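You operate a simulated robot arm through the tools that you are given. There is no shell and no other tool.

You run a simulated robot arm. Do the job below in one go: nothing can be reset, and whatever is moved stays where it is left.

Task
Take the beige pad and put it on the bench top beside the cradle. Take the blue sandbag and leave it on the top board of the side shelf. Put one of the grey blocks from the keybed of the grand piano in the inside of the weight tray. Open the tool cart drawer, take the grey sandbag from the inside of the tool cart drawer and leave it on the top of the side bench and shut the drawer again. Open the middle bench drawer, take the grey wheel and put it in the inside of the middle bench drawer, then shut the drawer. Take the tape roll and put it on the top of the window bench. The order is free.

Only the result counts: the job must be done as asked and must still hold three seconds after the hand-in. Knocking over, shifting, dropping, spilling or breaking anything else fails it.

Robot
A 7-joint arm with a two-finger parallel gripper on a trunk, on a base that drives. Base frame: it is fixed to the floor where the robot stands at the start and does not move with it; the origin is under the middle of the robot, x ahead of it, y to its left, z up. Readings come in mm, degrees, newtons and seconds.
With the tool pointing down near the work surface it reaches from about 100 to 680 mm from the robot's upright axis, wherever it stands. Its first joint turns from -143.0 to 143.0 degrees. Places, roughly: beige pad (6x6x4 cm) [-1100, 3100, 700]; bench top beside the cradle (24x12 cm) [-1940, 5840, 800]; blue sandbag (12x7x5 cm) [-1400, 2300, 900]; grey block (2x3x2 cm) [-1500, 2700, 700]; grey sandbag (12x7x5 cm) [-3300, 2600, 500]; grey wheel (6x6x3 cm) [-3200, 2300, 600]; inside of the middle bench drawer [-600, -1600, 600]; inside of the weight tray (67x16 cm) [-1720, 6260, 800]; middle bench drawer [-600, -1600, 600]; tape roll (10x9x5 cm) [-3300, -200, 800]; tool cart drawer [-3300, 2600, 500]; top board of the side shelf [-1700, -2700, 1200]; top of the side bench (22x22 cm) [-5240, 3460, 760]; top of the window bench [-200, -1400, 800]. Payload 3 kg.
The TCP is the grasp point between the finger pads, 30 mm short of the fingertips. In the tool frame z runs along the fingers and y along their closing line. Largest opening 110 mm; finger width 20, thickness 10; the body of the gripper, 48 by 112 mm, starts 55 mm behind the TCP.
Orientation is that of the tool frame in the base frame, as a unit quaternion [x, y, z, w]. With the fingers straight down and closing along the base's y, the tool's x points along the base's -x, its y along +y and its z along -z.

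Tools
- The arm moves only by the tool drive_tool. Its arguments are lists of equal length, an entry for each row: "xyz": the shift along the tool's x, y, z in mm, a list of three; "turn": the turn, a rotation vector about the tool's x, y, z in degrees, a list of three; "jaw": the opening, from 0 (shut) to 1 (fully open). In form: {"xyz": [[tx, ty, tz], ...], "turn": [[ax, ay, az], ...], "jaw": [jaw, ...]}. A call has 1 to 20 rows; each row shifts and turns the commanded pose from where the row before left it, along the tool's axes as they then stand. A row lasts 0.2 s, in which the tool goes at most 50 mm and 8.6 degrees; a call with a longer step from one row to the next is refused whole, and so is a gripper value outside its range. Where a pose cannot be reached the arm comes as near as it can. A force on the tool above 40 N (or 10 N above the force at the start of the call, whichever is more), or a blocked arm, ends the call early, and 0.2 s more pass. The fingers move at their own pace (about 108 mm/s each) and stop on an object; they squeeze with about 22 N. The grip force told is the motor's: it shows also when the fingers shut on nothing. Time passes only in rows, and 0.2 s behind the last, so rows that do not move let the fingers close. It gives the time, the measured TCP pose, the force on the tool (base axes), the opening and the grip force at its end, in the units of the frame above (readings bear some noise), with the torque about the TCP (base axes, N m) and any sound that the robot's microphone picked up, and new pictures: "views" is both (left out), scene, wrist or none.
- Cameras (640 x 400 px; columns grow to the right, rows downward): "scene" is now at [155, -20.2, 1673.6]; the picture's right is [-0.27, -0.96, 0.00], its down [-0.74, 0.21, -0.64] and it looks along [0.62, -0.17, -0.77] (base axes); focal length 249 px, centre (320, 200). "wrist" rides on the gripper at [72, 17, -103] in the tool frame; the picture's right is [-0.23, 0.97, 0.00], its down [-0.76, -0.18, -0.62] and it looks along [-0.61, -0.14, 0.78] (tool axes); focal length 222 px, centre (320, 200). There is no depth. A picture from a camera that has moved, and an enlarged one, comes with that camera's place and axes in the base frame and with its lens.
- raise_lower(by): slides the trunk up (or, below 0, down) by that many mm; the arm and the scene camera ride with it, the base frame stays. It gives what a move gives, with no picture.
- base_move(legs): drives the robot by 1 to 6 legs, each [ahead, left, turn to the left] in mm, mm and degrees, along the robot's own axes; the way and the turn of a leg run together, so that a leg with both is an arc; at most 1500 mm and 180 degrees a leg. The arm and the cameras ride along, it lands a little off, and it stops where it bumps. It gives what a move gives, and a new picture of the scene camera.
- head_to(pan, tilt): turns the head with the scene camera to pan (to the left, within 86 degrees either way) and tilt (down, from -29 to 69), counted from straight ahead of the robot. It gives what a move gives, and a new picture of the scene camera.
- close_up(camera, box): a new picture of the part [left, top, right, bottom] of that camera's present view, enlarged. It takes no simulated time.
- hand_in(): hands the job in; it is judged then, once.

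Places have to be worked out from the pictures, the camera data and where the tool is seen. Open the gripper and draw the arm clear of the work before you hand the job in, unless the task says otherwise.

The tools are called after "Call:" as a command line: name --argument value ..., lists and objects as JSON in quotes. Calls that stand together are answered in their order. drive_tool: Moves the arm, as the interface text tells. Its arguments: {"type":"object","properties":{"xyz":{"type":"array","items":{"type":"array","items":{"type":"number"}}},"turn":{"type":"array","items":{"type":"array","items":{"type":"number"}}},"jaw":{"type":"array","items":{"type":"number"}},"views":{"type":"string","enum":["both","scene","wrist","none"]}},"required":["xyz","turn","jaw"]} The other tools are called the same way: raise_lower (by) slides the trunk up or down; base_move (legs) drives the base; head_to (pan, tilt) turns the head that bears the scene camera; close_up (camera, box) takes an enlarged picture of a part of a camera's view; hand_in () hands the job in.

At the start:

```text
clock: 0.0
tcp_pos: [612.1, 120.4, 886.5]
orientation: [0.001, 1.0, 0.0, 0.0]
contact_force: [-0.9, -0.5, -0.4]
wrist_torque: [0.0, -0.01, -0.02]
gripper_width: 110.0
finger_force: 0.0
trunk travel left (down, up): [-800.0, 90.0]
robot x, y, heading: [4.3, 2.9, 0.1]
head pan, tilt: [-15.6, 49.9]
```

scene: 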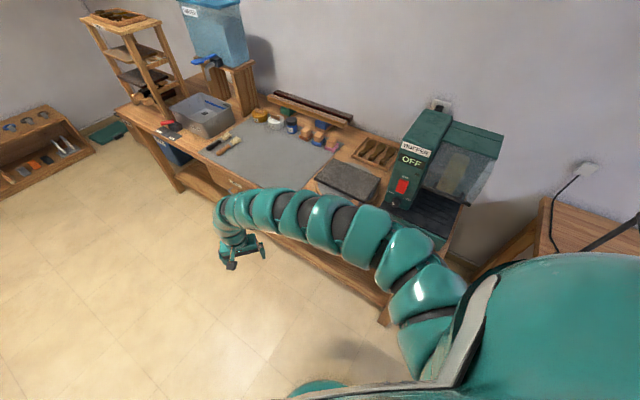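
wrist: 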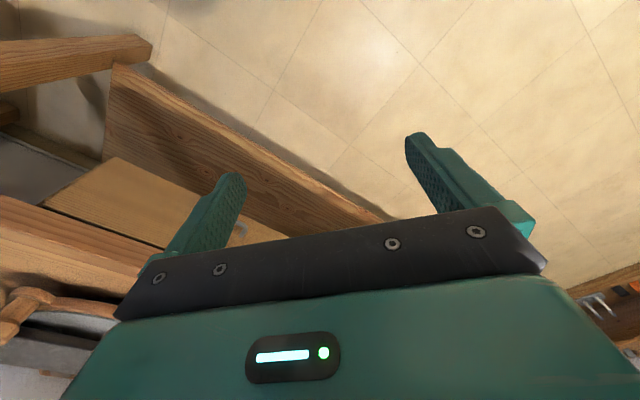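

I'll start by looking around with the head to build a map of the room; the first picture shows a bench ahead and slightly right of me.

Call:
head_to --pan 0 --tilt 20

Call:
head_to --pan 80 --tilt 20

Call:
head_to --pan -80 --tilt 20

```text
clock: 0.9
tcp_pos: [612.4, 121.0, 885.4]
orientation: [0.0, 1.0, 0.0, 0.001]
contact_force: [-1.0, 0.1, 0.2]
wrist_torque: [0.03, -0.02, -0.02]
gripper_width: 110.1
finger_force: 0.1
trunk travel left (down, up): [-800.0, 90.0]
robot x, y, heading: [-0.7, -0.7, -0.1]
head pan, tilt: [0.0, 20.0]
camera scene: at [173.9, 0.4, 1719.0], right [0.0, -1.0, 0.0], down [-0.34, 0.0, -0.94], along [0.94, 0.0, -0.34], focal length 249 px, centre (320, 200)
```

scene: 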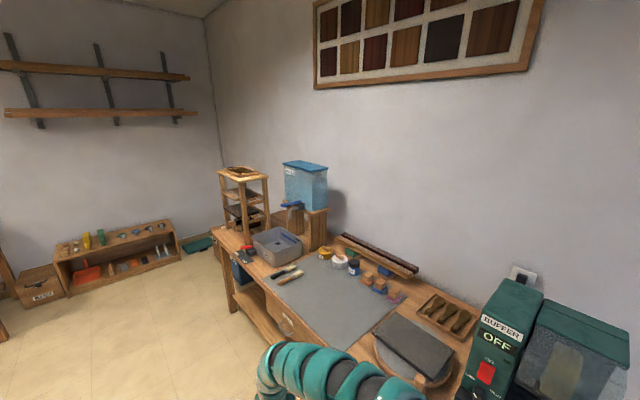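

```text
clock: 2.5
tcp_pos: [613.3, 120.5, 886.7]
orientation: [-0.001, 1.0, -0.001, 0.0]
contact_force: [-0.1, -0.5, -0.3]
wrist_torque: [-0.01, 0.0, 0.03]
gripper_width: 109.8
finger_force: 0.0
trunk travel left (down, up): [-800.0, 90.0]
robot x, y, heading: [-2.4, 0.9, 0.1]
head pan, tilt: [80.0, 20.0]
camera scene: at [97.0, 92.1, 1719.1], right [0.98, -0.17, 0.0], down [-0.06, -0.34, -0.94], along [0.16, 0.93, -0.34], focal length 249 px, centre (320, 200)
```

scene: 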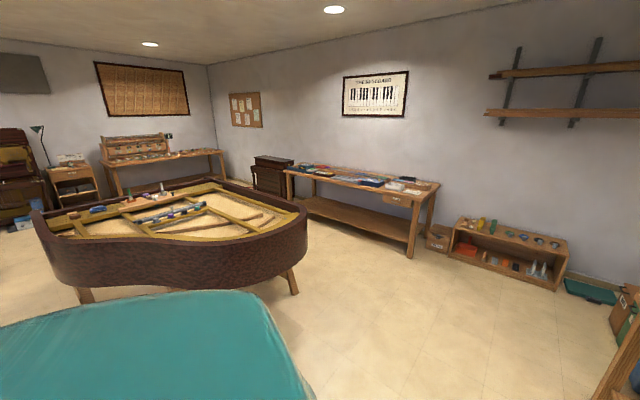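

```text
clock: 4.9
tcp_pos: [611.7, 120.8, 886.4]
orientation: [-0.001, 1.0, 0.0, 0.001]
contact_force: [0.4, -1.1, 0.3]
wrist_torque: [0.03, 0.02, -0.01]
gripper_width: 110.0
finger_force: 0.1
trunk travel left (down, up): [-800.0, 90.0]
robot x, y, heading: [-3.7, -1.8, -0.2]
head pan, tilt: [-80.0, 20.0]
camera scene: at [96.9, -91.3, 1719.1], right [-0.98, -0.17, 0.0], down [-0.06, 0.34, -0.94], along [0.16, -0.93, -0.34], focal length 249 px, centre (320, 200)
```

scene: 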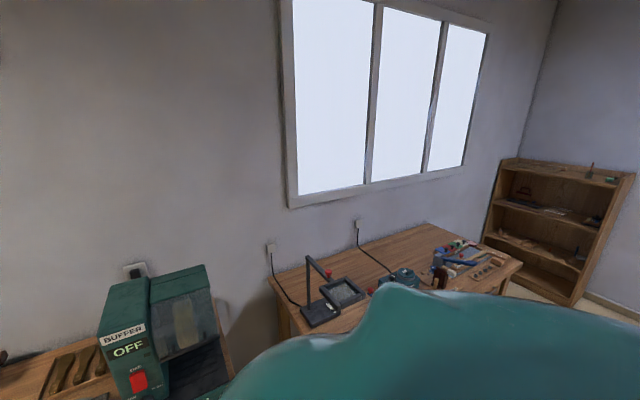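

The room is large: piano to my left, window bench to my right, shelf at the far right. I turn the base left to see the rest of the room before making a plan; nothing is within arm's sweep on that side.

Call:
base_move --legs '[[0, 0, 120]]'

Call:
head_to --pan 0 --tilt 20

Call:
head_to --pan 75 --tilt 20

```text
clock: 10.4
tcp_pos: [-432.8, 449.9, 887.3]
orientation: [0.877, -0.481, 0.0, 0.0]
contact_force: [-0.1, -0.3, -0.2]
wrist_torque: [0.0, 0.01, 0.01]
gripper_width: 110.0
finger_force: 0.1
trunk travel left (down, up): [-800.0, 90.0]
robot x, y, heading: [-1.0, 0.8, 122.4]
head pan, tilt: [-80.0, 20.0]
camera scene: at [25.6, 131.1, 1719.1], right [0.68, -0.74, 0.0], down [-0.25, -0.23, -0.94], along [0.69, 0.64, -0.34], focal length 249 px, centre (320, 200)
```

scene: 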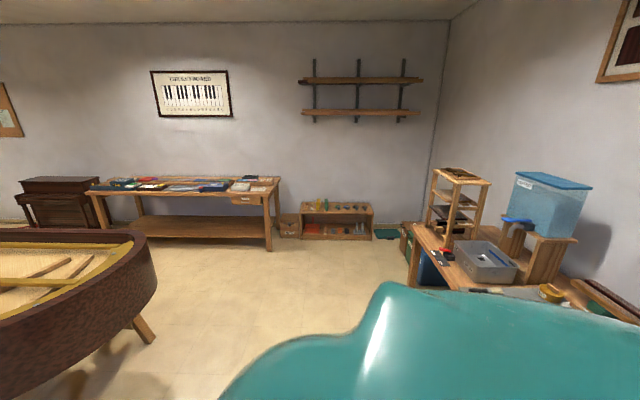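

```text
clock: 12.0
tcp_pos: [-432.0, 450.0, 886.0]
orientation: [0.877, -0.48, 0.0, 0.0]
contact_force: [-0.7, 0.7, 0.0]
wrist_torque: [0.01, 0.02, -0.02]
gripper_width: 109.8
finger_force: 0.1
trunk travel left (down, up): [-800.0, 90.0]
robot x, y, heading: [-0.2, -0.0, 122.4]
head pan, tilt: [0.0, 20.0]
camera scene: at [-92.9, 146.5, 1719.1], right [0.84, 0.54, 0.0], down [0.18, -0.29, -0.94], along [-0.51, 0.79, -0.34], focal length 249 px, centre (320, 200)
```

scene: 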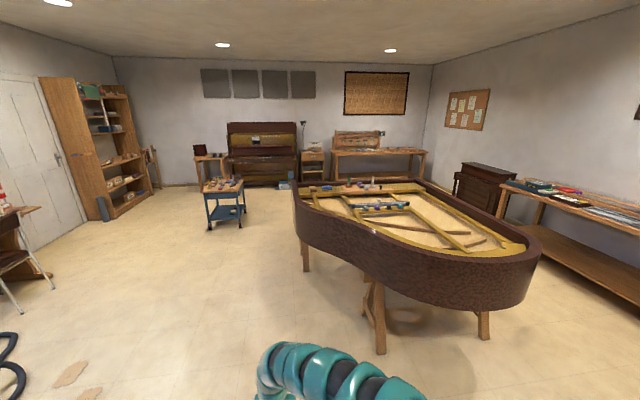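

```text
clock: 13.4
tcp_pos: [-432.2, 451.7, 886.5]
orientation: [0.877, -0.48, -0.001, 0.0]
contact_force: [0.4, -0.6, 0.6]
wrist_torque: [0.01, -0.01, 0.03]
gripper_width: 110.3
finger_force: 0.0
trunk travel left (down, up): [-800.0, 90.0]
robot x, y, heading: [-0.5, 0.6, 122.7]
head pan, tilt: [75.0, 20.0]
camera scene: at [-131.5, 39.9, 1719.1], right [-0.3, 0.95, 0.0], down [0.33, 0.1, -0.94], along [-0.9, -0.28, -0.34], focal length 249 px, centre (320, 200)
```

scene: 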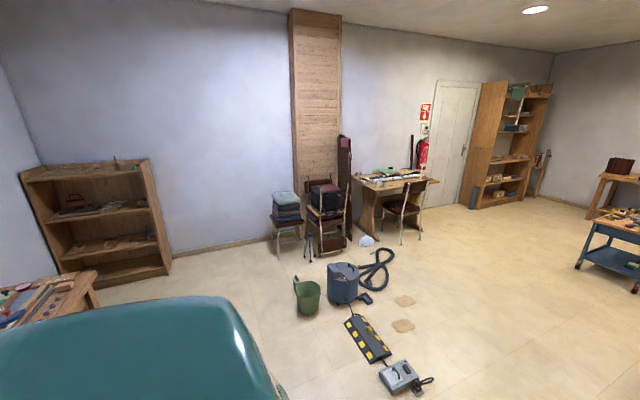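

The blue tool cart sits left of the piano, the upright with a small side bench behind, a desk on the left wall. I zoom in on these from the forward view.

Call:
head_to --pan 10 --tilt 15

Call:
close_up --camera "scene" --box '[200, 90, 360, 190]'

Call:
close_up --camera "scene" --box '[340, 100, 540, 225]'

```text
clock: 14.8
tcp_pos: [-431.9, 449.9, 886.2]
orientation: [0.877, -0.481, 0.0, 0.001]
contact_force: [-0.1, 0.0, 1.2]
wrist_torque: [0.04, 0.02, -0.01]
gripper_width: 110.1
finger_force: 0.0
trunk travel left (down, up): [-800.0, 90.0]
robot x, y, heading: [1.6, 1.0, 122.3]
head pan, tilt: [10.0, 15.0]
camera scene: at [-106.1, 136.7, 1727.2], right [0.74, 0.68, 0.0], down [0.18, -0.19, -0.97], along [-0.65, 0.71, -0.26], focal length 249 px, centre (320, 200)
```

scene: 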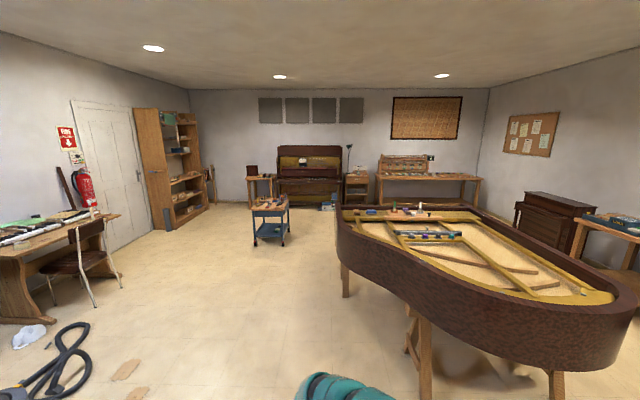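

```text
4.00 times, centred on (280, 140) of scene
camera zoom: at [-106.1, 136.7, 1727.2], right [0.74, 0.68, 0.0], down [0.18, -0.19, -0.97], along [-0.65, 0.71, -0.26], focal length 998 px, centre (480, 440)
```

zoom: 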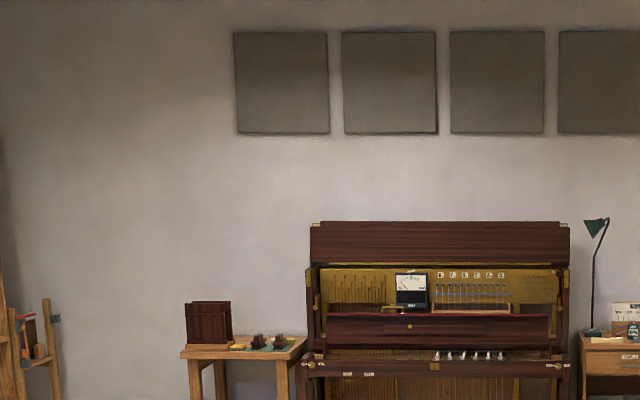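

```text
3.20 times, centred on (440, 162) of scene
camera zoom: at [-106.1, 136.7, 1727.2], right [0.74, 0.68, 0.0], down [0.18, -0.19, -0.97], along [-0.65, 0.71, -0.26], focal length 798 px, centre (-64, 320)
```

zoom: 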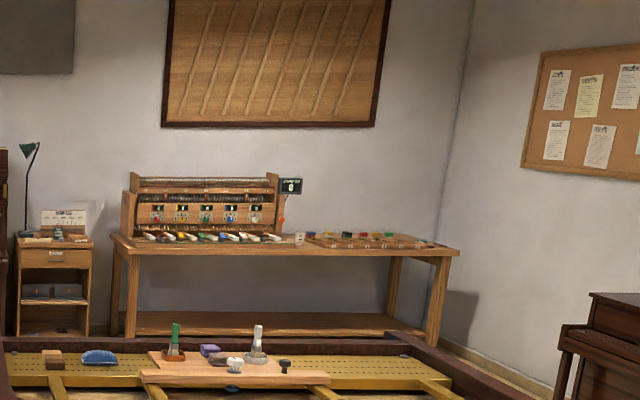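

The layout is clear now: keyboard side of the grand piano faces -x, the cart is at about (-3300,2600), and the long bench with the cradle is at the far wall. I turn on toward the window bench to look at its drawers first.

Call:
base_move --legs '[[0, 0, 147]]'

Call:
head_to --pan 20 --tilt 35

Call:
head_to --pan -30 --tilt 35

```text
clock: 21.2
tcp_pos: [116.0, -613.3, 886.0]
orientation: [0.71, 0.704, 0.0, -0.001]
contact_force: [-0.3, -0.3, 0.2]
wrist_torque: [0.0, 0.0, 0.0]
gripper_width: 110.3
finger_force: 0.0
trunk travel left (down, up): [-800.0, 90.0]
robot x, y, heading: [1.5, -1.0, -90.7]
head pan, tilt: [10.0, 15.0]
camera scene: at [15.4, -171.9, 1727.2], right [-0.99, -0.17, 0.0], down [-0.04, 0.26, -0.97], along [0.16, -0.95, -0.26], focal length 249 px, centre (320, 200)
```

scene: 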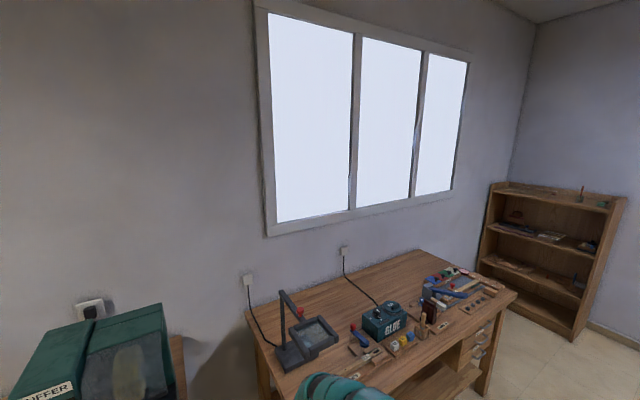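

```text
clock: 22.1
tcp_pos: [116.0, -613.0, 886.3]
orientation: [0.71, 0.704, 0.0, 0.0]
contact_force: [0.3, 0.2, 0.4]
wrist_torque: [0.01, 0.01, 0.0]
gripper_width: 110.3
finger_force: 0.2
trunk travel left (down, up): [-800.0, 90.0]
robot x, y, heading: [0.5, 1.3, -90.5]
head pan, tilt: [20.0, 35.0]
camera scene: at [29.2, -162.8, 1695.3], right [-0.94, -0.33, 0.0], down [-0.19, 0.54, -0.82], along [0.27, -0.77, -0.57], focal length 249 px, centre (320, 200)
```

scene: 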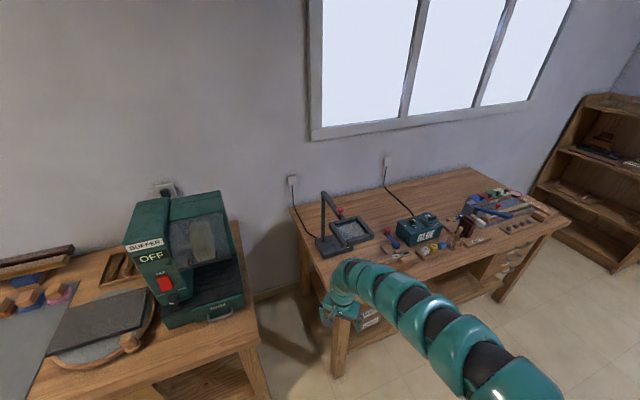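

```text
clock: 23.3
tcp_pos: [116.3, -613.7, 887.1]
orientation: [0.711, 0.704, 0.0, 0.0]
contact_force: [-0.3, 0.8, -0.8]
wrist_torque: [0.01, 0.0, 0.01]
gripper_width: 110.1
finger_force: 0.1
trunk travel left (down, up): [-800.0, 90.0]
robot x, y, heading: [2.6, 0.5, -90.7]
head pan, tilt: [-30.0, 35.0]
camera scene: at [-44.8, -155.7, 1695.2], right [-0.86, 0.51, 0.0], down [0.29, 0.49, -0.82], along [-0.41, -0.71, -0.57], focal length 249 px, centre (320, 200)
```

scene: 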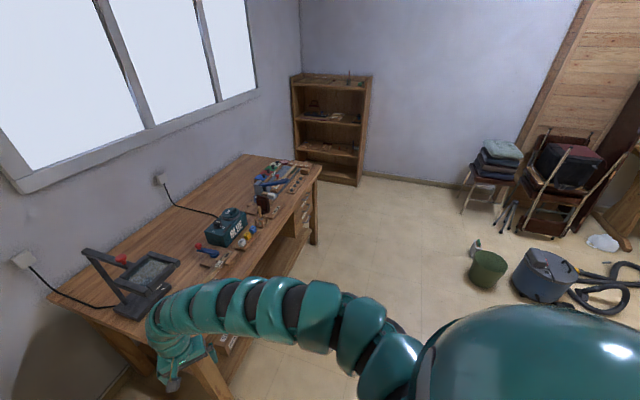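

The room is angled roughly 30° to my base frame. The window bench has a stack of drawers at its right end; I zoom in on that and the shelf.

Call:
close_up --camera "scene" --box '[230, 150, 350, 260]'

Call:
close_up --camera "scene" --box '[280, 60, 390, 190]'

Call:
close_up --camera "scene" --box '[180, 220, 340, 400]'

```text
3.64 times, centred on (290, 205) of scene
camera zoom: at [-44.8, -155.7, 1695.2], right [-0.86, 0.51, 0.0], down [0.29, 0.49, -0.82], along [-0.41, -0.71, -0.57], focal length 907 px, centre (429, 182)
```

zoom: 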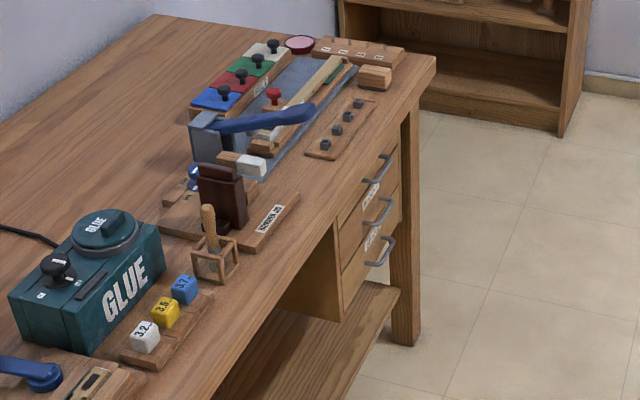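

```text
3.08 times, centred on (335, 125) of scene
camera zoom: at [-44.8, -155.7, 1695.2], right [-0.86, 0.51, 0.0], down [0.29, 0.49, -0.82], along [-0.41, -0.71, -0.57], focal length 767 px, centre (274, 431)
```

zoom: 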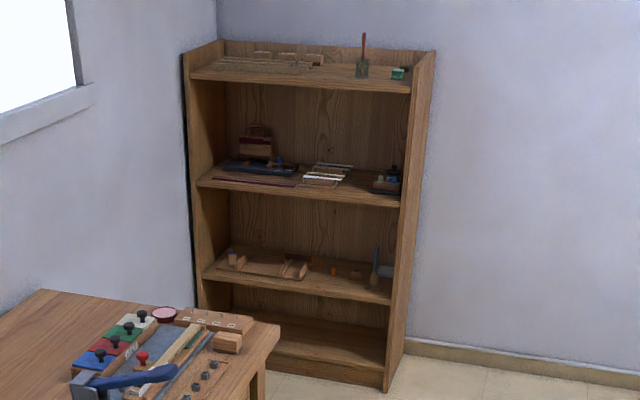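

```text
2.22 times, centred on (260, 310) of scene
camera zoom: at [-44.8, -155.7, 1695.2], right [-0.86, 0.51, 0.0], down [0.29, 0.49, -0.82], along [-0.41, -0.71, -0.57], focal length 554 px, centre (453, -44)
```

zoom: 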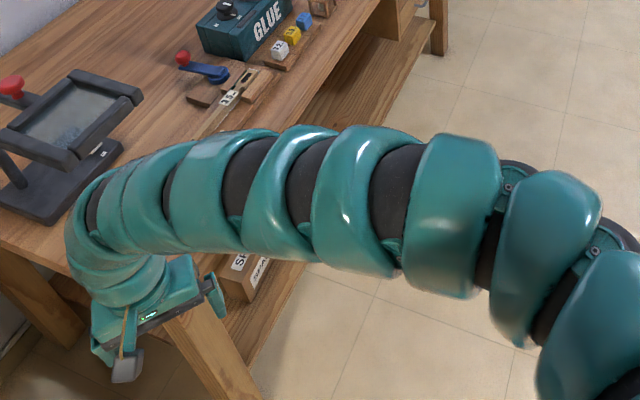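

The bench front runs along roughly 36° in the base frame, with the middle drawer handle near (-680,-1450,620). I retract the arm before driving.

Call:
drive_tool --xyz '[[40, -20, 0], [40, -20, 0], [40, -20, 0], [40, -20, 0], [40, -20, 0], [0, -20, 0]]' --turn '[[0, 0, 0], [0, 0, 0], [0, 0, 0], [0, 0, 0], [0, 0, 0], [0, 0, 0]]' --jaw '[1, 1, 1, 1, 1, 1]' --views "scene"

```text
clock: 24.7
tcp_pos: [83.2, -547.2, 882.8]
orientation: [0.71, 0.704, -0.001, -0.001]
contact_force: [0.3, -0.7, -0.2]
wrist_torque: [0.02, 0.03, 0.03]
gripper_width: 110.0
finger_force: 0.1
out of reach, approached as far as the arm can: row 2, 3, 4, 5, 6
trunk travel left (down, up): [-800.0, 90.0]
robot x, y, heading: [3.5, 1.2, -90.5]
head pan, tilt: [-30.0, 35.0]
camera scene: at [-44.2, -155.4, 1695.3], right [-0.86, 0.51, 0.0], down [0.29, 0.49, -0.82], along [-0.42, -0.71, -0.57], focal length 249 px, centre (320, 200)
```

scene: 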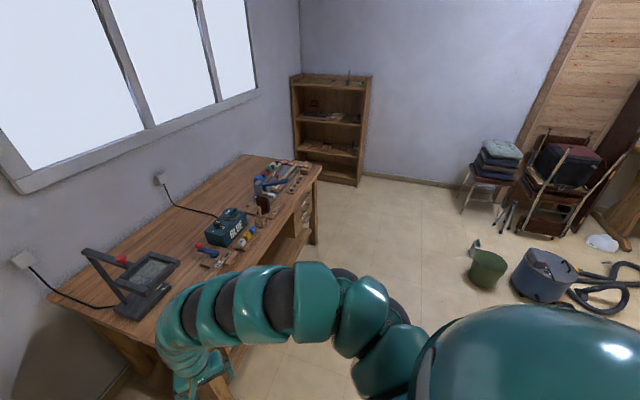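

The tool can't be drawn in further at this height. I'll see what happens raising it, which should ease the folding.

Call:
drive_tool --xyz '[[0, 0, -40], [0, 0, -40], [0, 0, -40], [0, 0, -40], [0, 0, -40]]' --turn '[[0, 0, 0], [0, 0, 0], [0, 0, 0], [0, 0, 0], [0, 0, 0]]' --jaw '[1, 1, 1, 1, 1]' --views "wrist"

```text
clock: 25.9
tcp_pos: [125.8, -621.4, 1038.3]
orientation: [0.71, 0.704, 0.0, -0.001]
contact_force: [0.3, -0.1, 0.4]
wrist_torque: [0.0, -0.03, 0.0]
gripper_width: 110.1
finger_force: 0.0
out of reach, approached as far as the arm can: row 1, 2, 3, 4, 5
trunk travel left (down, up): [-800.0, 90.0]
robot x, y, heading: [-0.4, -2.1, -90.4]
head pan, tilt: [-30.0, 35.0]
camera wrist: at [143.3, -548.2, 1140.8], right [0.97, -0.24, 0.0], down [-0.18, -0.76, 0.62], along [-0.15, -0.6, -0.78], focal length 222 px, centre (320, 200)
```

wrist: 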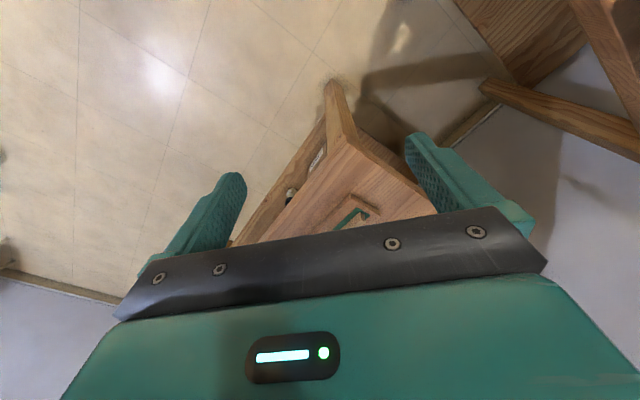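

Raising pushes it outward, so folding works better lower down. I lower the tool instead, which stays well in front of the bench edge.

Call:
drive_tool --xyz '[[0, 0, 40], [0, 0, 40], [0, 0, 40], [0, 0, 40], [0, 0, 40], [0, 0, 40], [0, 0, 40], [0, 0, 40], [0, 0, 40]]' --turn '[[0, 0, 0], [0, 0, 0], [0, 0, 0], [0, 0, 0], [0, 0, 0], [0, 0, 0], [0, 0, 0], [0, 0, 0], [0, 0, 0]]' --jaw '[1, 1, 1, 1, 1, 1, 1, 1, 1]' --views "scene"

```text
clock: 27.9
tcp_pos: [103.8, -595.7, 717.9]
orientation: [0.71, 0.704, 0.0, 0.001]
contact_force: [0.8, 1.4, 0.3]
wrist_torque: [0.01, 0.04, 0.04]
gripper_width: 110.0
finger_force: 0.0
out of reach, approached as far as the arm can: row 7, 8, 9
trunk travel left (down, up): [-800.0, 90.0]
robot x, y, heading: [1.3, -0.2, -90.6]
head pan, tilt: [-30.0, 35.0]
camera scene: at [-44.7, -155.2, 1695.2], right [-0.86, 0.51, 0.0], down [0.29, 0.49, -0.82], along [-0.42, -0.71, -0.57], focal length 249 px, centre (320, 200)
```

scene: 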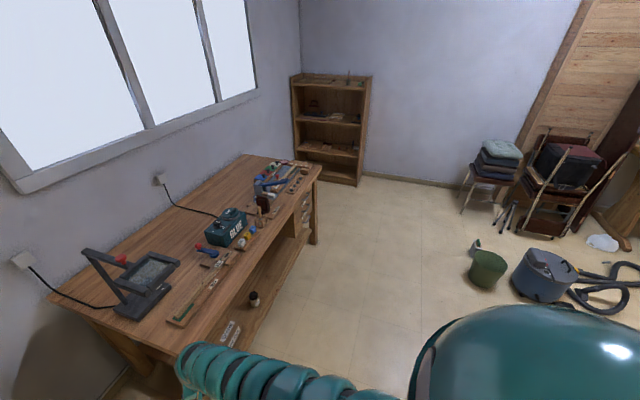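

The commanded pose restarts from the measured one. Now I try drawing inward at this lower height.

Call:
drive_tool --xyz '[[40, 0, 0], [40, 0, 0], [40, 0, 0], [40, 0, 0], [40, 0, 0]]' --turn '[[0, 0, 0], [0, 0, 0], [0, 0, 0], [0, 0, 0], [0, 0, 0]]' --jaw '[1, 1, 1, 1, 1]' --views "scene"

```text
clock: 29.1
tcp_pos: [106.6, -394.6, 722.9]
orientation: [0.71, 0.704, 0.001, -0.001]
contact_force: [0.6, 0.2, -0.2]
wrist_torque: [-0.01, -0.02, -0.06]
gripper_width: 110.0
finger_force: 0.0
trunk travel left (down, up): [-800.0, 90.0]
robot x, y, heading: [-0.0, -2.2, -90.8]
head pan, tilt: [-30.0, 35.0]
camera scene: at [-45.4, -154.5, 1695.3], right [-0.86, 0.51, 0.0], down [0.29, 0.49, -0.82], along [-0.42, -0.71, -0.57], focal length 249 px, centre (320, 200)
```

scene: 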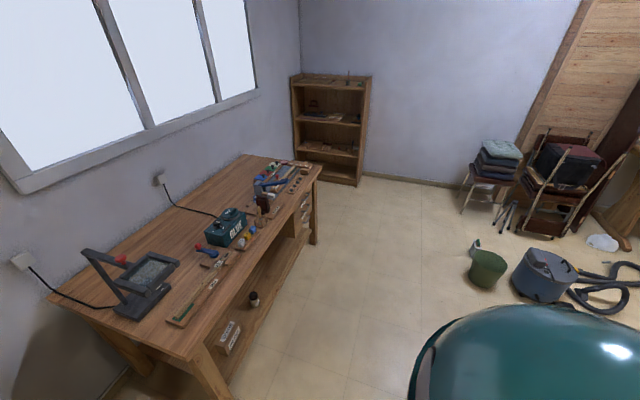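

That works: at this height the arm folds in freely. I draw in a bit more for driving.

Call:
drive_tool --xyz '[[40, -30, 0], [40, -30, 0], [20, -40, 0]]' --turn '[[0, 0, 0], [0, 0, 0], [0, 0, 0]]' --jaw '[1, 1, 1]' --views "none"

Call:
base_move --legs '[[920, -1030, 30]]'

Call:
head_to --pan 5 --tilt 50

```text
clock: 29.9
tcp_pos: [8.4, -294.1, 720.7]
orientation: [0.71, 0.704, -0.001, 0.001]
contact_force: [-0.6, 0.8, -0.5]
wrist_torque: [0.02, -0.04, 0.01]
gripper_width: 110.0
finger_force: 0.1
trunk travel left (down, up): [-800.0, 90.0]
robot x, y, heading: [-0.7, 1.9, -90.6]
head pan, tilt: [-30.0, 35.0]
```

```text
clock: 35.7
tcp_pos: [-586.8, -1280.2, 717.3]
orientation: [0.533, 0.846, 0.008, -0.008]
contact_force: [-4.6, 3.0, -0.9]
wrist_torque: [-0.12, -0.37, -0.1]
gripper_width: 110.0
finger_force: 0.1
trunk travel left (down, up): [-800.0, 90.0]
robot x, y, heading: [-720.5, -1027.1, -64.8]
head pan, tilt: [-30.0, 35.0]
stopped in leg 1: the force on the tool passed its limit at 73 N (the readings are from after the stop); the commanded pose is now the measured one
camera scene: at [-696.6, -1187.7, 1695.2], right [-1.0, 0.09, 0.0], down [0.05, 0.57, -0.82], along [-0.07, -0.82, -0.57], focal length 249 px, centre (320, 200)
```

scene: 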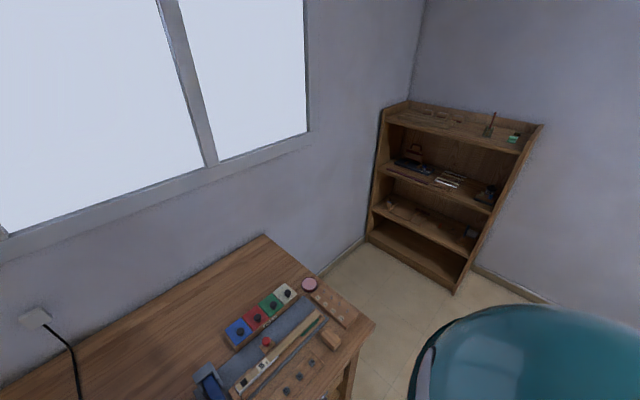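

```text
clock: 36.8
tcp_pos: [-587.3, -1279.3, 718.0]
orientation: [0.533, 0.846, 0.007, -0.007]
contact_force: [-6.7, 7.4, -5.2]
wrist_torque: [-0.44, -0.35, 0.06]
gripper_width: 110.0
finger_force: 0.0
trunk travel left (down, up): [-800.0, 90.0]
robot x, y, heading: [-723.7, -1025.9, -64.9]
head pan, tilt: [5.0, 50.0]
camera scene: at [-650.1, -1165.7, 1673.6], right [-0.87, -0.5, 0.0], down [-0.38, 0.66, -0.64], along [0.32, -0.56, -0.77], focal length 249 px, centre (320, 200)
```

scene: 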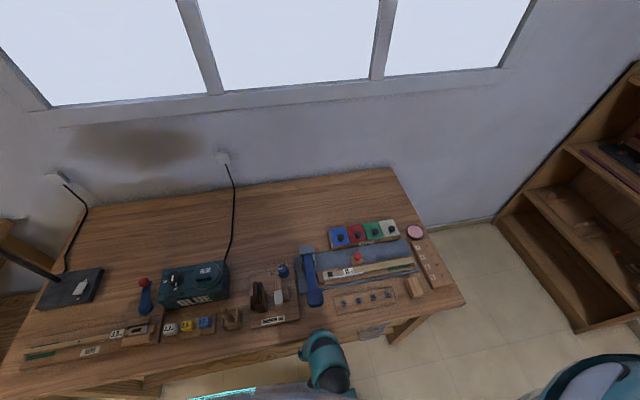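

The combined leg ran as an arc and the tool touched the bench edge; items on the bench look undisturbed. I back straight off, and from now on I'll separate moves and turns.

Call:
base_move --legs '[[-250, 0, 0]]'

Call:
head_to --pan 20 --tilt 45

```text
clock: 38.6
tcp_pos: [-693.8, -1055.8, 717.8]
orientation: [0.535, 0.845, 0.007, -0.008]
contact_force: [0.4, 0.0, 0.5]
wrist_torque: [0.02, -0.02, 0.0]
gripper_width: 109.9
finger_force: 0.1
trunk travel left (down, up): [-800.0, 90.0]
robot x, y, heading: [-829.4, -799.6, -65.4]
head pan, tilt: [5.0, 50.0]
camera scene: at [-756.0, -939.6, 1673.6], right [-0.87, -0.5, 0.0], down [-0.38, 0.66, -0.64], along [0.32, -0.56, -0.77], focal length 249 px, centre (320, 200)
```

scene: 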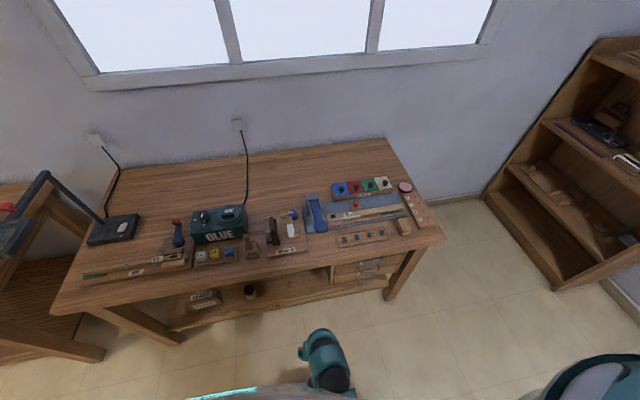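

```text
clock: 39.3
tcp_pos: [-694.0, -1056.3, 718.2]
orientation: [0.535, 0.845, 0.007, -0.009]
contact_force: [-0.2, -0.3, 0.2]
wrist_torque: [-0.05, 0.03, -0.01]
gripper_width: 110.1
finger_force: 0.0
trunk travel left (down, up): [-800.0, 90.0]
robot x, y, heading: [-828.3, -802.7, -65.3]
head pan, tilt: [20.0, 45.0]
camera scene: at [-736.4, -931.8, 1680.4], right [-0.71, -0.7, 0.0], down [-0.5, 0.5, -0.71], along [0.5, -0.5, -0.71], focal length 249 px, centre (320, 200)
```

scene: 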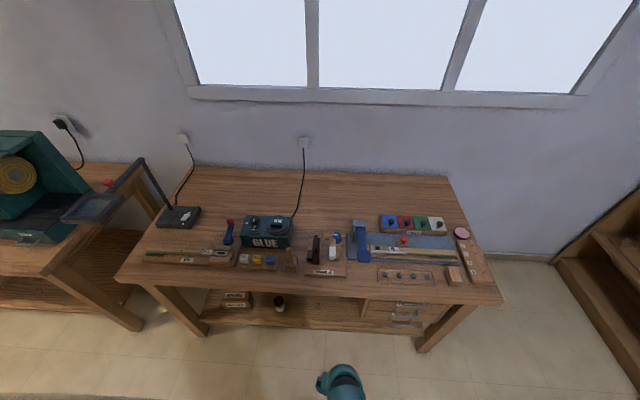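

Now I see the bench squarely: its front runs at about 42° and the drawer stack is at the right end. I zoom in on the drawers.

Call:
close_up --camera "scene" --box '[340, 280, 480, 370]'

Call:
close_up --camera "scene" --box '[120, 200, 360, 350]'

```text
4.44 times, centred on (410, 325) of scene
camera zoom: at [-736.4, -931.8, 1680.4], right [-0.71, -0.7, 0.0], down [-0.5, 0.5, -0.71], along [0.5, -0.5, -0.71], focal length 1108 px, centre (-80, -356)
```

zoom: 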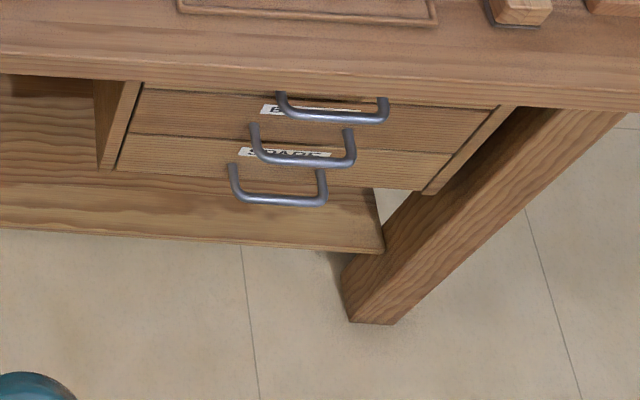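

```text
2.67 times, centred on (240, 275) of scene
camera zoom: at [-736.4, -931.8, 1680.4], right [-0.71, -0.7, 0.0], down [-0.5, 0.5, -0.71], along [0.5, -0.5, -0.71], focal length 665 px, centre (533, 0)
```

zoom: 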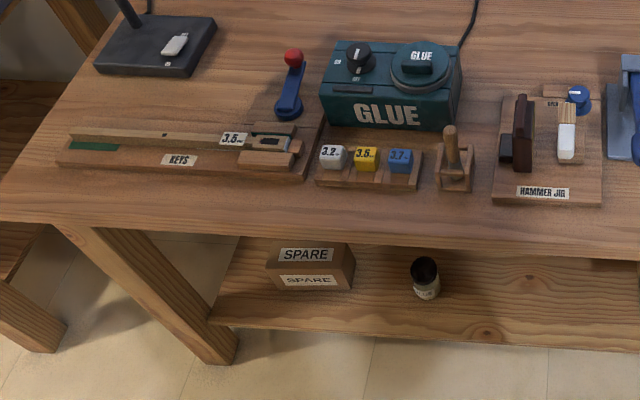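

The middle U-handle triangulates to about (-717,-1470,591). I turn to face the drawers and shift sideways so I'm centred about 600 mm in front of the handle.

Call:
base_move --legs '[[0, 0, 17.1], [-60, -363, 0]]'

Call:
raise_lower --by -250

Call:
head_to --pan 0 --tilt 55

```text
clock: 42.6
tcp_pos: [-937.1, -1202.7, 718.2]
orientation: [0.407, 0.914, 0.007, -0.008]
contact_force: [0.1, 0.9, -0.1]
wrist_torque: [0.01, 0.02, 0.0]
gripper_width: 109.8
finger_force: 0.2
trunk travel left (down, up): [-800.0, 90.0]
robot x, y, heading: [-1142.8, -1000.2, -48.3]
head pan, tilt: [20.0, 45.0]
camera scene: at [-1013.7, -1096.3, 1680.4], right [-0.48, -0.88, 0.0], down [-0.62, 0.34, -0.71], along [0.62, -0.34, -0.71], focal length 249 px, centre (320, 200)
```

scene: 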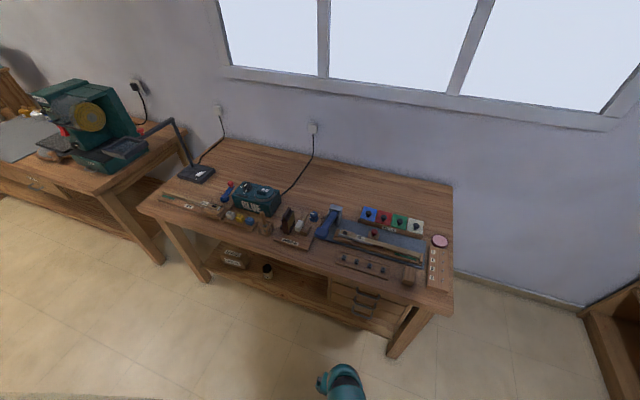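

```text
clock: 45.2
tcp_pos: [-936.5, -1201.7, 467.9]
orientation: [0.407, 0.914, 0.006, -0.009]
contact_force: [-0.1, 1.0, -0.4]
wrist_torque: [0.0, 0.02, 0.01]
gripper_width: 110.1
finger_force: 0.2
trunk travel left (down, up): [-550.0, 340.0]
robot x, y, heading: [-1137.1, -998.8, -48.7]
head pan, tilt: [20.0, 45.0]
```

```text
clock: 46.1
tcp_pos: [-936.2, -1202.4, 467.3]
orientation: [0.406, 0.914, 0.005, -0.009]
contact_force: [-0.4, 1.0, -0.4]
wrist_torque: [0.01, -0.02, 0.02]
gripper_width: 109.9
finger_force: 0.0
trunk travel left (down, up): [-550.0, 340.0]
robot x, y, heading: [-1134.3, -994.1, -48.7]
head pan, tilt: [0.0, 55.0]
camera scene: at [-1036.4, -1110.8, 1417.0], right [-0.75, -0.66, 0.0], down [-0.54, 0.61, -0.57], along [0.38, -0.43, -0.82], focal length 249 px, centre (320, 200)
```

scene: 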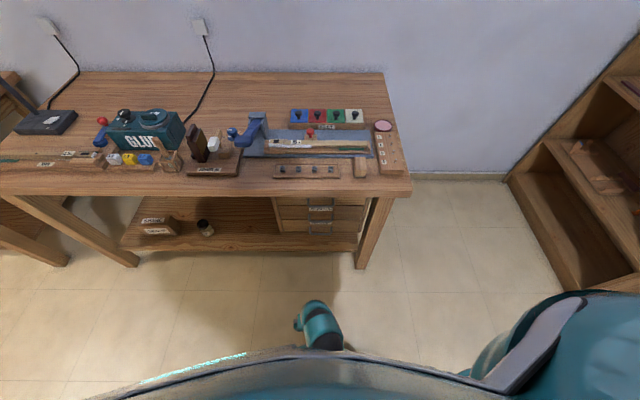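

I'm square to the bench. I back off 200 mm for room, then bring the tool forward and up before reorienting it to point horizontally.

Call:
base_move --legs '[[-200, 0, 0]]'

Call:
drive_tool --xyz '[[-40, 0, -20], [-40, 0, -20], [-40, 0, -20], [-40, 0, -20], [-40, 0, -20], [-40, -10, -20], [0, 0, 0], [0, 0, 0], [0, 0, 0], [0, 0, 0], [0, 0, 0], [0, 0, 0], [0, 0, 0], [0, 0, 0], [0, 0, 0], [0, 0, 0], [0, 0, 0]]' --turn '[[0, 0, 0], [0, 0, 0], [0, 0, 0], [0, 0, 0], [0, 0, 0], [0, 0, 0], [0, 0, 8.2], [0, 0, 8.2], [0, 0, 8.2], [0, 0, 8.2], [0, 0, 8.2], [0, 0, 8.2], [0, 0, 8.2], [0, 0, 8.2], [0, 0, 8.2], [0, 0, 8.2], [0, 0, 8]]' --jaw '[1, 1, 1, 1, 1, 1, 1, 1, 1, 1, 1, 1, 1, 1, 1, 1, 1]' --views "none"

Call:
drive_tool --xyz '[[0, 0, 0], [0, 0, 0], [0, 0, 0], [0, 0, 0], [0, 0, 0], [0, 0, 0], [0, 0, 0], [0, 0, 0], [0, 0, 0], [0, 0, 0], [0, 0, 0]]' --turn '[[-8.2, 0, 0], [-8.2, 0, 0], [-8.2, 0, 0], [-8.2, 0, 0], [-8.2, 0, 0], [-8.2, 0, 0], [-8.2, 0, 0], [-8.2, 0, 0], [-8.2, 0, 0], [-8.2, 0, 0], [-8, 0, 0]]' --jaw '[1, 1, 1, 1, 1, 1, 1, 1, 1, 1, 1]' --views "both"

```text
clock: 47.7
tcp_pos: [-1068.2, -1051.4, 467.9]
orientation: [0.406, 0.914, 0.005, -0.009]
contact_force: [0.2, -0.1, -1.0]
wrist_torque: [0.01, 0.05, 0.03]
gripper_width: 110.0
finger_force: 0.1
trunk travel left (down, up): [-550.0, 340.0]
robot x, y, heading: [-1274.0, -845.6, -48.6]
head pan, tilt: [0.0, 55.0]
camera scene: at [-1169.5, -959.8, 1417.1], right [-0.75, -0.66, 0.0], down [-0.54, 0.61, -0.57], along [0.38, -0.43, -0.82], focal length 249 px, centre (320, 200)
```

scene: 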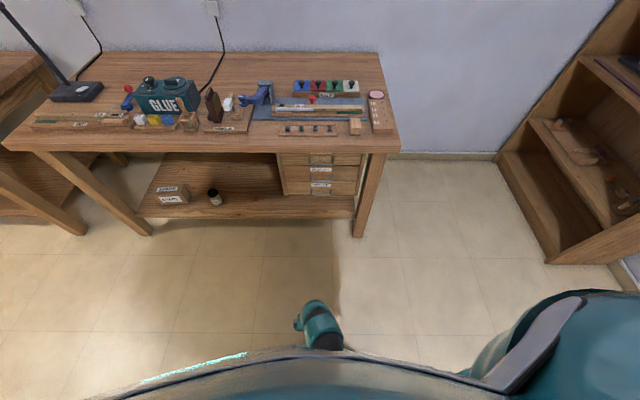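

```text
clock: 51.3
tcp_pos: [-915.2, -1239.0, 581.6]
orientation: [0.933, 0.358, -0.003, -0.01]
contact_force: [-1.1, 0.0, -0.5]
wrist_torque: [-0.05, 0.01, -0.01]
gripper_width: 110.2
finger_force: 0.2
trunk travel left (down, up): [-550.0, 340.0]
robot x, y, heading: [-1269.7, -847.1, -48.4]
head pan, tilt: [0.0, 55.0]
```

```text
clock: 53.7
tcp_pos: [-913.4, -1238.5, 581.4]
orientation: [0.667, 0.256, 0.253, 0.653]
contact_force: [0.7, 0.5, 0.2]
wrist_torque: [-0.01, -0.02, -0.01]
gripper_width: 109.9
finger_force: 0.1
trunk travel left (down, up): [-550.0, 340.0]
robot x, y, heading: [-1272.5, -849.0, -48.6]
head pan, tilt: [0.0, 55.0]
camera scene: at [-1169.0, -960.4, 1417.0], right [-0.75, -0.66, 0.0], down [-0.54, 0.61, -0.57], along [0.38, -0.43, -0.82], focal length 249 px, centre (320, 200)
camera wrist: at [-928.3, -1112.9, 601.2], right [-0.16, -0.17, 0.97], down [-0.98, -0.04, -0.17], along [0.07, -0.98, -0.16], focal length 222 px, centre (320, 200)
```

scene: 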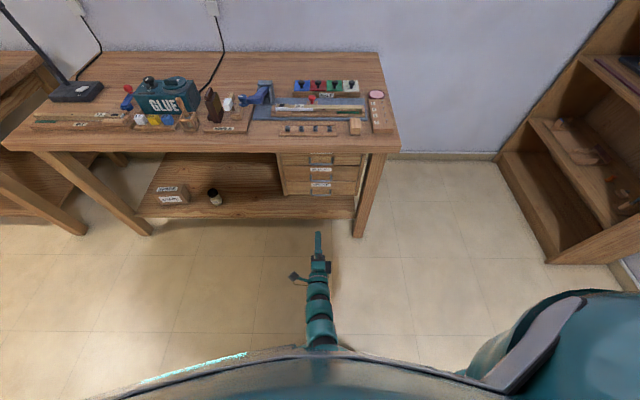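
wrist: 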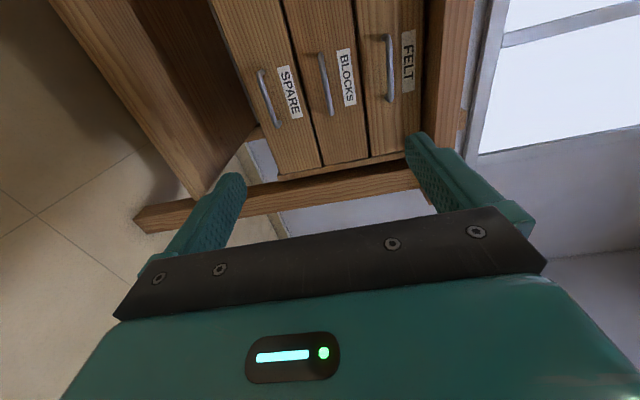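

The tool points squarely at the drawers and the wrist view shows SPARE (bottom), BLOCKS (middle), FELT (top). I drive the base 200 mm forward, stopping about 100 mm short of the middle handle.

Call:
base_move --legs '[[190, -8, 0]]'

Call:
drive_tool --xyz '[[0, 0, 0], [0, 0, 0]]' --turn '[[0, 0, 0], [0, 0, 0]]' --jaw '[0.6, 0.6]' --views "both"

```text
clock: 55.2
tcp_pos: [-797.6, -1386.8, 583.4]
orientation: [0.668, 0.254, 0.25, 0.653]
contact_force: [0.7, -0.1, 0.2]
wrist_torque: [0.02, 0.03, 0.0]
gripper_width: 109.8
finger_force: 0.1
trunk travel left (down, up): [-550.0, 340.0]
robot x, y, heading: [-1153.3, -994.6, -48.8]
head pan, tilt: [0.0, 55.0]
camera scene: at [-1051.6, -1107.4, 1416.9], right [-0.75, -0.66, 0.0], down [-0.54, 0.62, -0.57], along [0.38, -0.43, -0.82], focal length 249 px, centre (320, 200)
```

scene: 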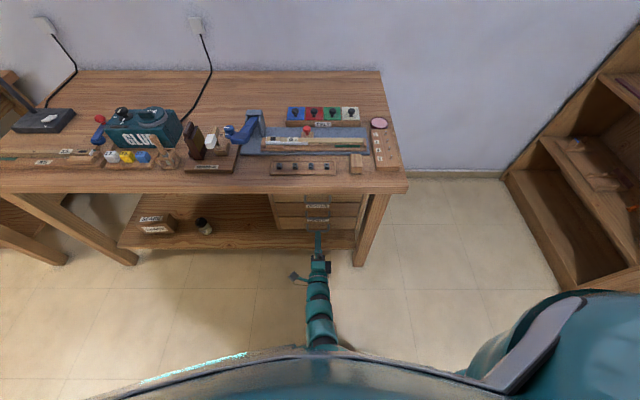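

```text
clock: 55.8
tcp_pos: [-798.3, -1387.5, 581.9]
orientation: [0.668, 0.253, 0.251, 0.653]
contact_force: [-1.0, -0.3, -0.1]
wrist_torque: [0.03, 0.01, -0.02]
gripper_width: 65.9
finger_force: 0.0
trunk travel left (down, up): [-550.0, 340.0]
robot x, y, heading: [-1154.6, -992.2, -49.0]
head pan, tilt: [0.0, 55.0]
camera scene: at [-1051.9, -1107.0, 1417.0], right [-0.75, -0.66, 0.0], down [-0.54, 0.62, -0.57], along [0.38, -0.43, -0.82], focal length 249 px, centre (320, 200)
camera wrist: at [-812.0, -1260.9, 601.5], right [-0.16, -0.17, 0.97], down [-0.99, -0.04, -0.17], along [0.07, -0.98, -0.16], focal length 222 px, centre (320, 200)
```

scene: 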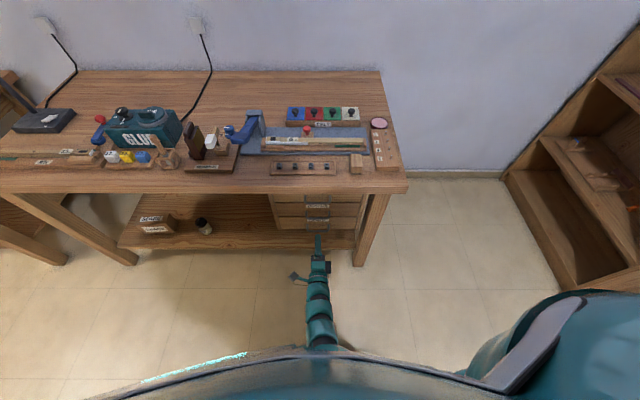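
wrist: 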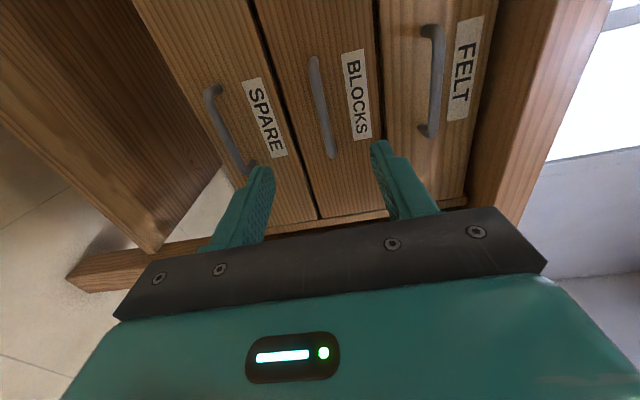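

The middle handle's bar works out at about (-717,-1466,587), some 113 mm ahead of the TCP and centred between the fingers. I advance 105 mm and close on the bar.

Call:
drive_tool --xyz '[[2, 2, 35], [2, 2, 35], [0, 2, 35], [0, 0, 0], [0, 0, 0], [0, 0, 0], [0, 0, 0]]' --turn '[[0, 0, 0], [0, 0, 0], [0, 0, 0], [0, 0, 0], [0, 0, 0], [0, 0, 0], [0, 0, 0]]' --jaw '[0.6, 0.6, 0.6, 0.6, 0, 0, 0]' --views "both"

```text
clock: 57.4
tcp_pos: [-724.0, -1460.7, 583.7]
orientation: [0.669, 0.254, 0.25, 0.652]
contact_force: [-1.3, 0.9, -9.5]
wrist_torque: [-0.05, 0.24, -0.17]
gripper_width: 9.6
finger_force: 45.3
trunk travel left (down, up): [-550.0, 340.0]
robot x, y, heading: [-1154.5, -995.6, -48.9]
head pan, tilt: [0.0, 55.0]
camera scene: at [-1051.5, -1107.6, 1416.8], right [-0.75, -0.66, 0.0], down [-0.54, 0.62, -0.57], along [0.38, -0.43, -0.82], focal length 249 px, centre (320, 200)
camera wrist: at [-736.8, -1334.5, 603.3], right [-0.16, -0.17, 0.97], down [-0.99, -0.04, -0.17], along [0.07, -0.98, -0.16], focal length 222 px, centre (320, 200)
```

scene: 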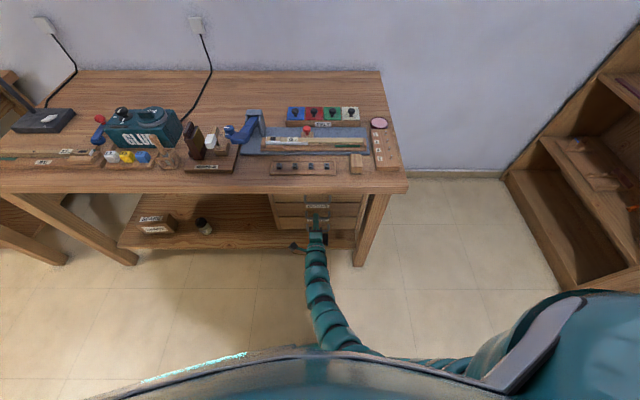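
wrist: 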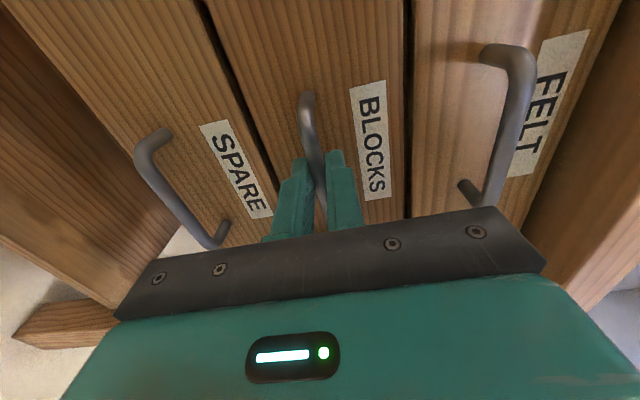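

The bar is gripped (9.6 mm, BLOCKS drawer). I pull straight back with the arm.

Call:
drive_tool --xyz '[[0, 0, -20], [0, 0, -20], [0, 0, -20], [0, 0, -20], [0, 0, -20], [0, 0, -20]]' --turn '[[0, 0, 0], [0, 0, 0], [0, 0, 0], [0, 0, 0], [0, 0, 0], [0, 0, 0]]' --jaw '[0, 0, 0, 0, 0, 0]' --views "both"

```text
clock: 58.6
tcp_pos: [-790.6, -1383.5, 584.2]
orientation: [0.672, 0.257, 0.251, 0.648]
contact_force: [-0.8, 0.3, -15.9]
wrist_torque: [0.23, 0.23, 0.45]
gripper_width: 9.6
finger_force: 44.7
trunk travel left (down, up): [-550.0, 340.0]
robot x, y, heading: [-1154.7, -994.2, -48.9]
head pan, tilt: [0.0, 55.0]
stopped in row 6: the force on the tool passed its limit at 41 N (the readings are from after the stop); the commanded pose is now the measured one
camera scene: at [-1051.6, -1107.2, 1417.3], right [-0.75, -0.66, 0.0], down [-0.54, 0.62, -0.57], along [0.38, -0.43, -0.82], focal length 249 px, centre (320, 200)
camera wrist: at [-805.4, -1256.8, 604.7], right [-0.15, -0.18, 0.97], down [-0.99, -0.04, -0.16], along [0.07, -0.98, -0.17], focal length 222 px, centre (320, 200)
```

scene: 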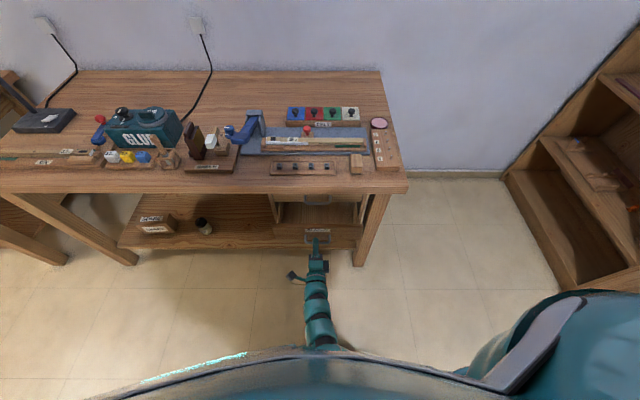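
wrist: 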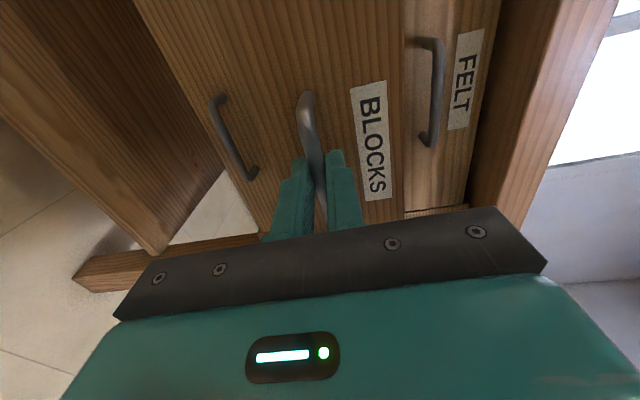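

The drawer is about 100 mm out, with a downward load since my pull rises slightly. I ease down a few mm and keep pulling level.

Call:
drive_tool --xyz '[[0, -3, 0], [0, -0.7, -20], [0, -0.7, -20], [0, -0.7, -20], [0, -0.7, -20], [0, -0.7, -20], [0, -0.7, -20]]' --turn '[[0, 0, 0], [0, 0, 0], [0, 0, 0], [0, 0, 0], [0, 0, 0], [0, 0, 0], [0, 0, 0]]' --jaw '[0, 0, 0, 0, 0, 0, 0]' --views "both"

```text
clock: 60.2
tcp_pos: [-855.0, -1308.7, 583.9]
orientation: [0.669, 0.249, 0.252, 0.653]
contact_force: [2.5, 0.4, -32.1]
wrist_torque: [-0.03, 0.86, 0.81]
gripper_width: 9.8
finger_force: 45.0
trunk travel left (down, up): [-550.0, 340.0]
robot x, y, heading: [-1150.7, -994.2, -48.6]
head pan, tilt: [0.0, 55.0]
camera scene: at [-1038.1, -1114.7, 1412.9], right [-0.75, -0.66, 0.0], down [-0.55, 0.62, -0.56], along [0.37, -0.43, -0.83], focal length 249 px, centre (320, 200)
camera wrist: at [-868.9, -1182.2, 603.5], right [-0.17, -0.17, 0.97], down [-0.98, -0.03, -0.17], along [0.06, -0.98, -0.17], focal length 222 px, centre (320, 200)
```

scene: 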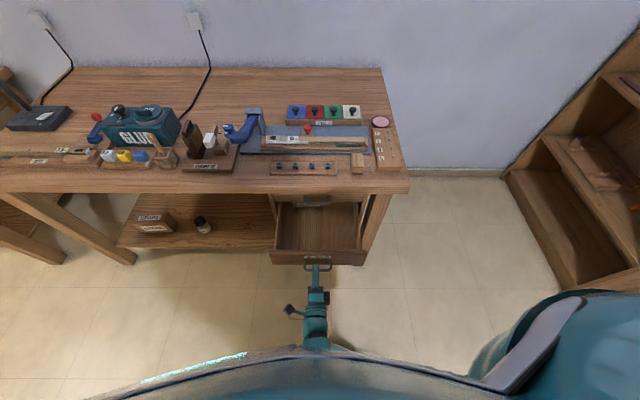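
wrist: 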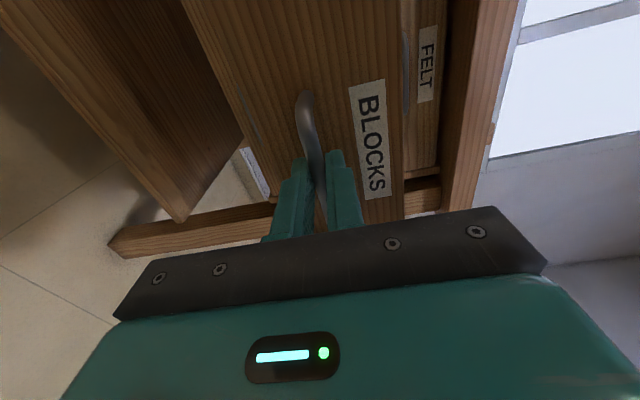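

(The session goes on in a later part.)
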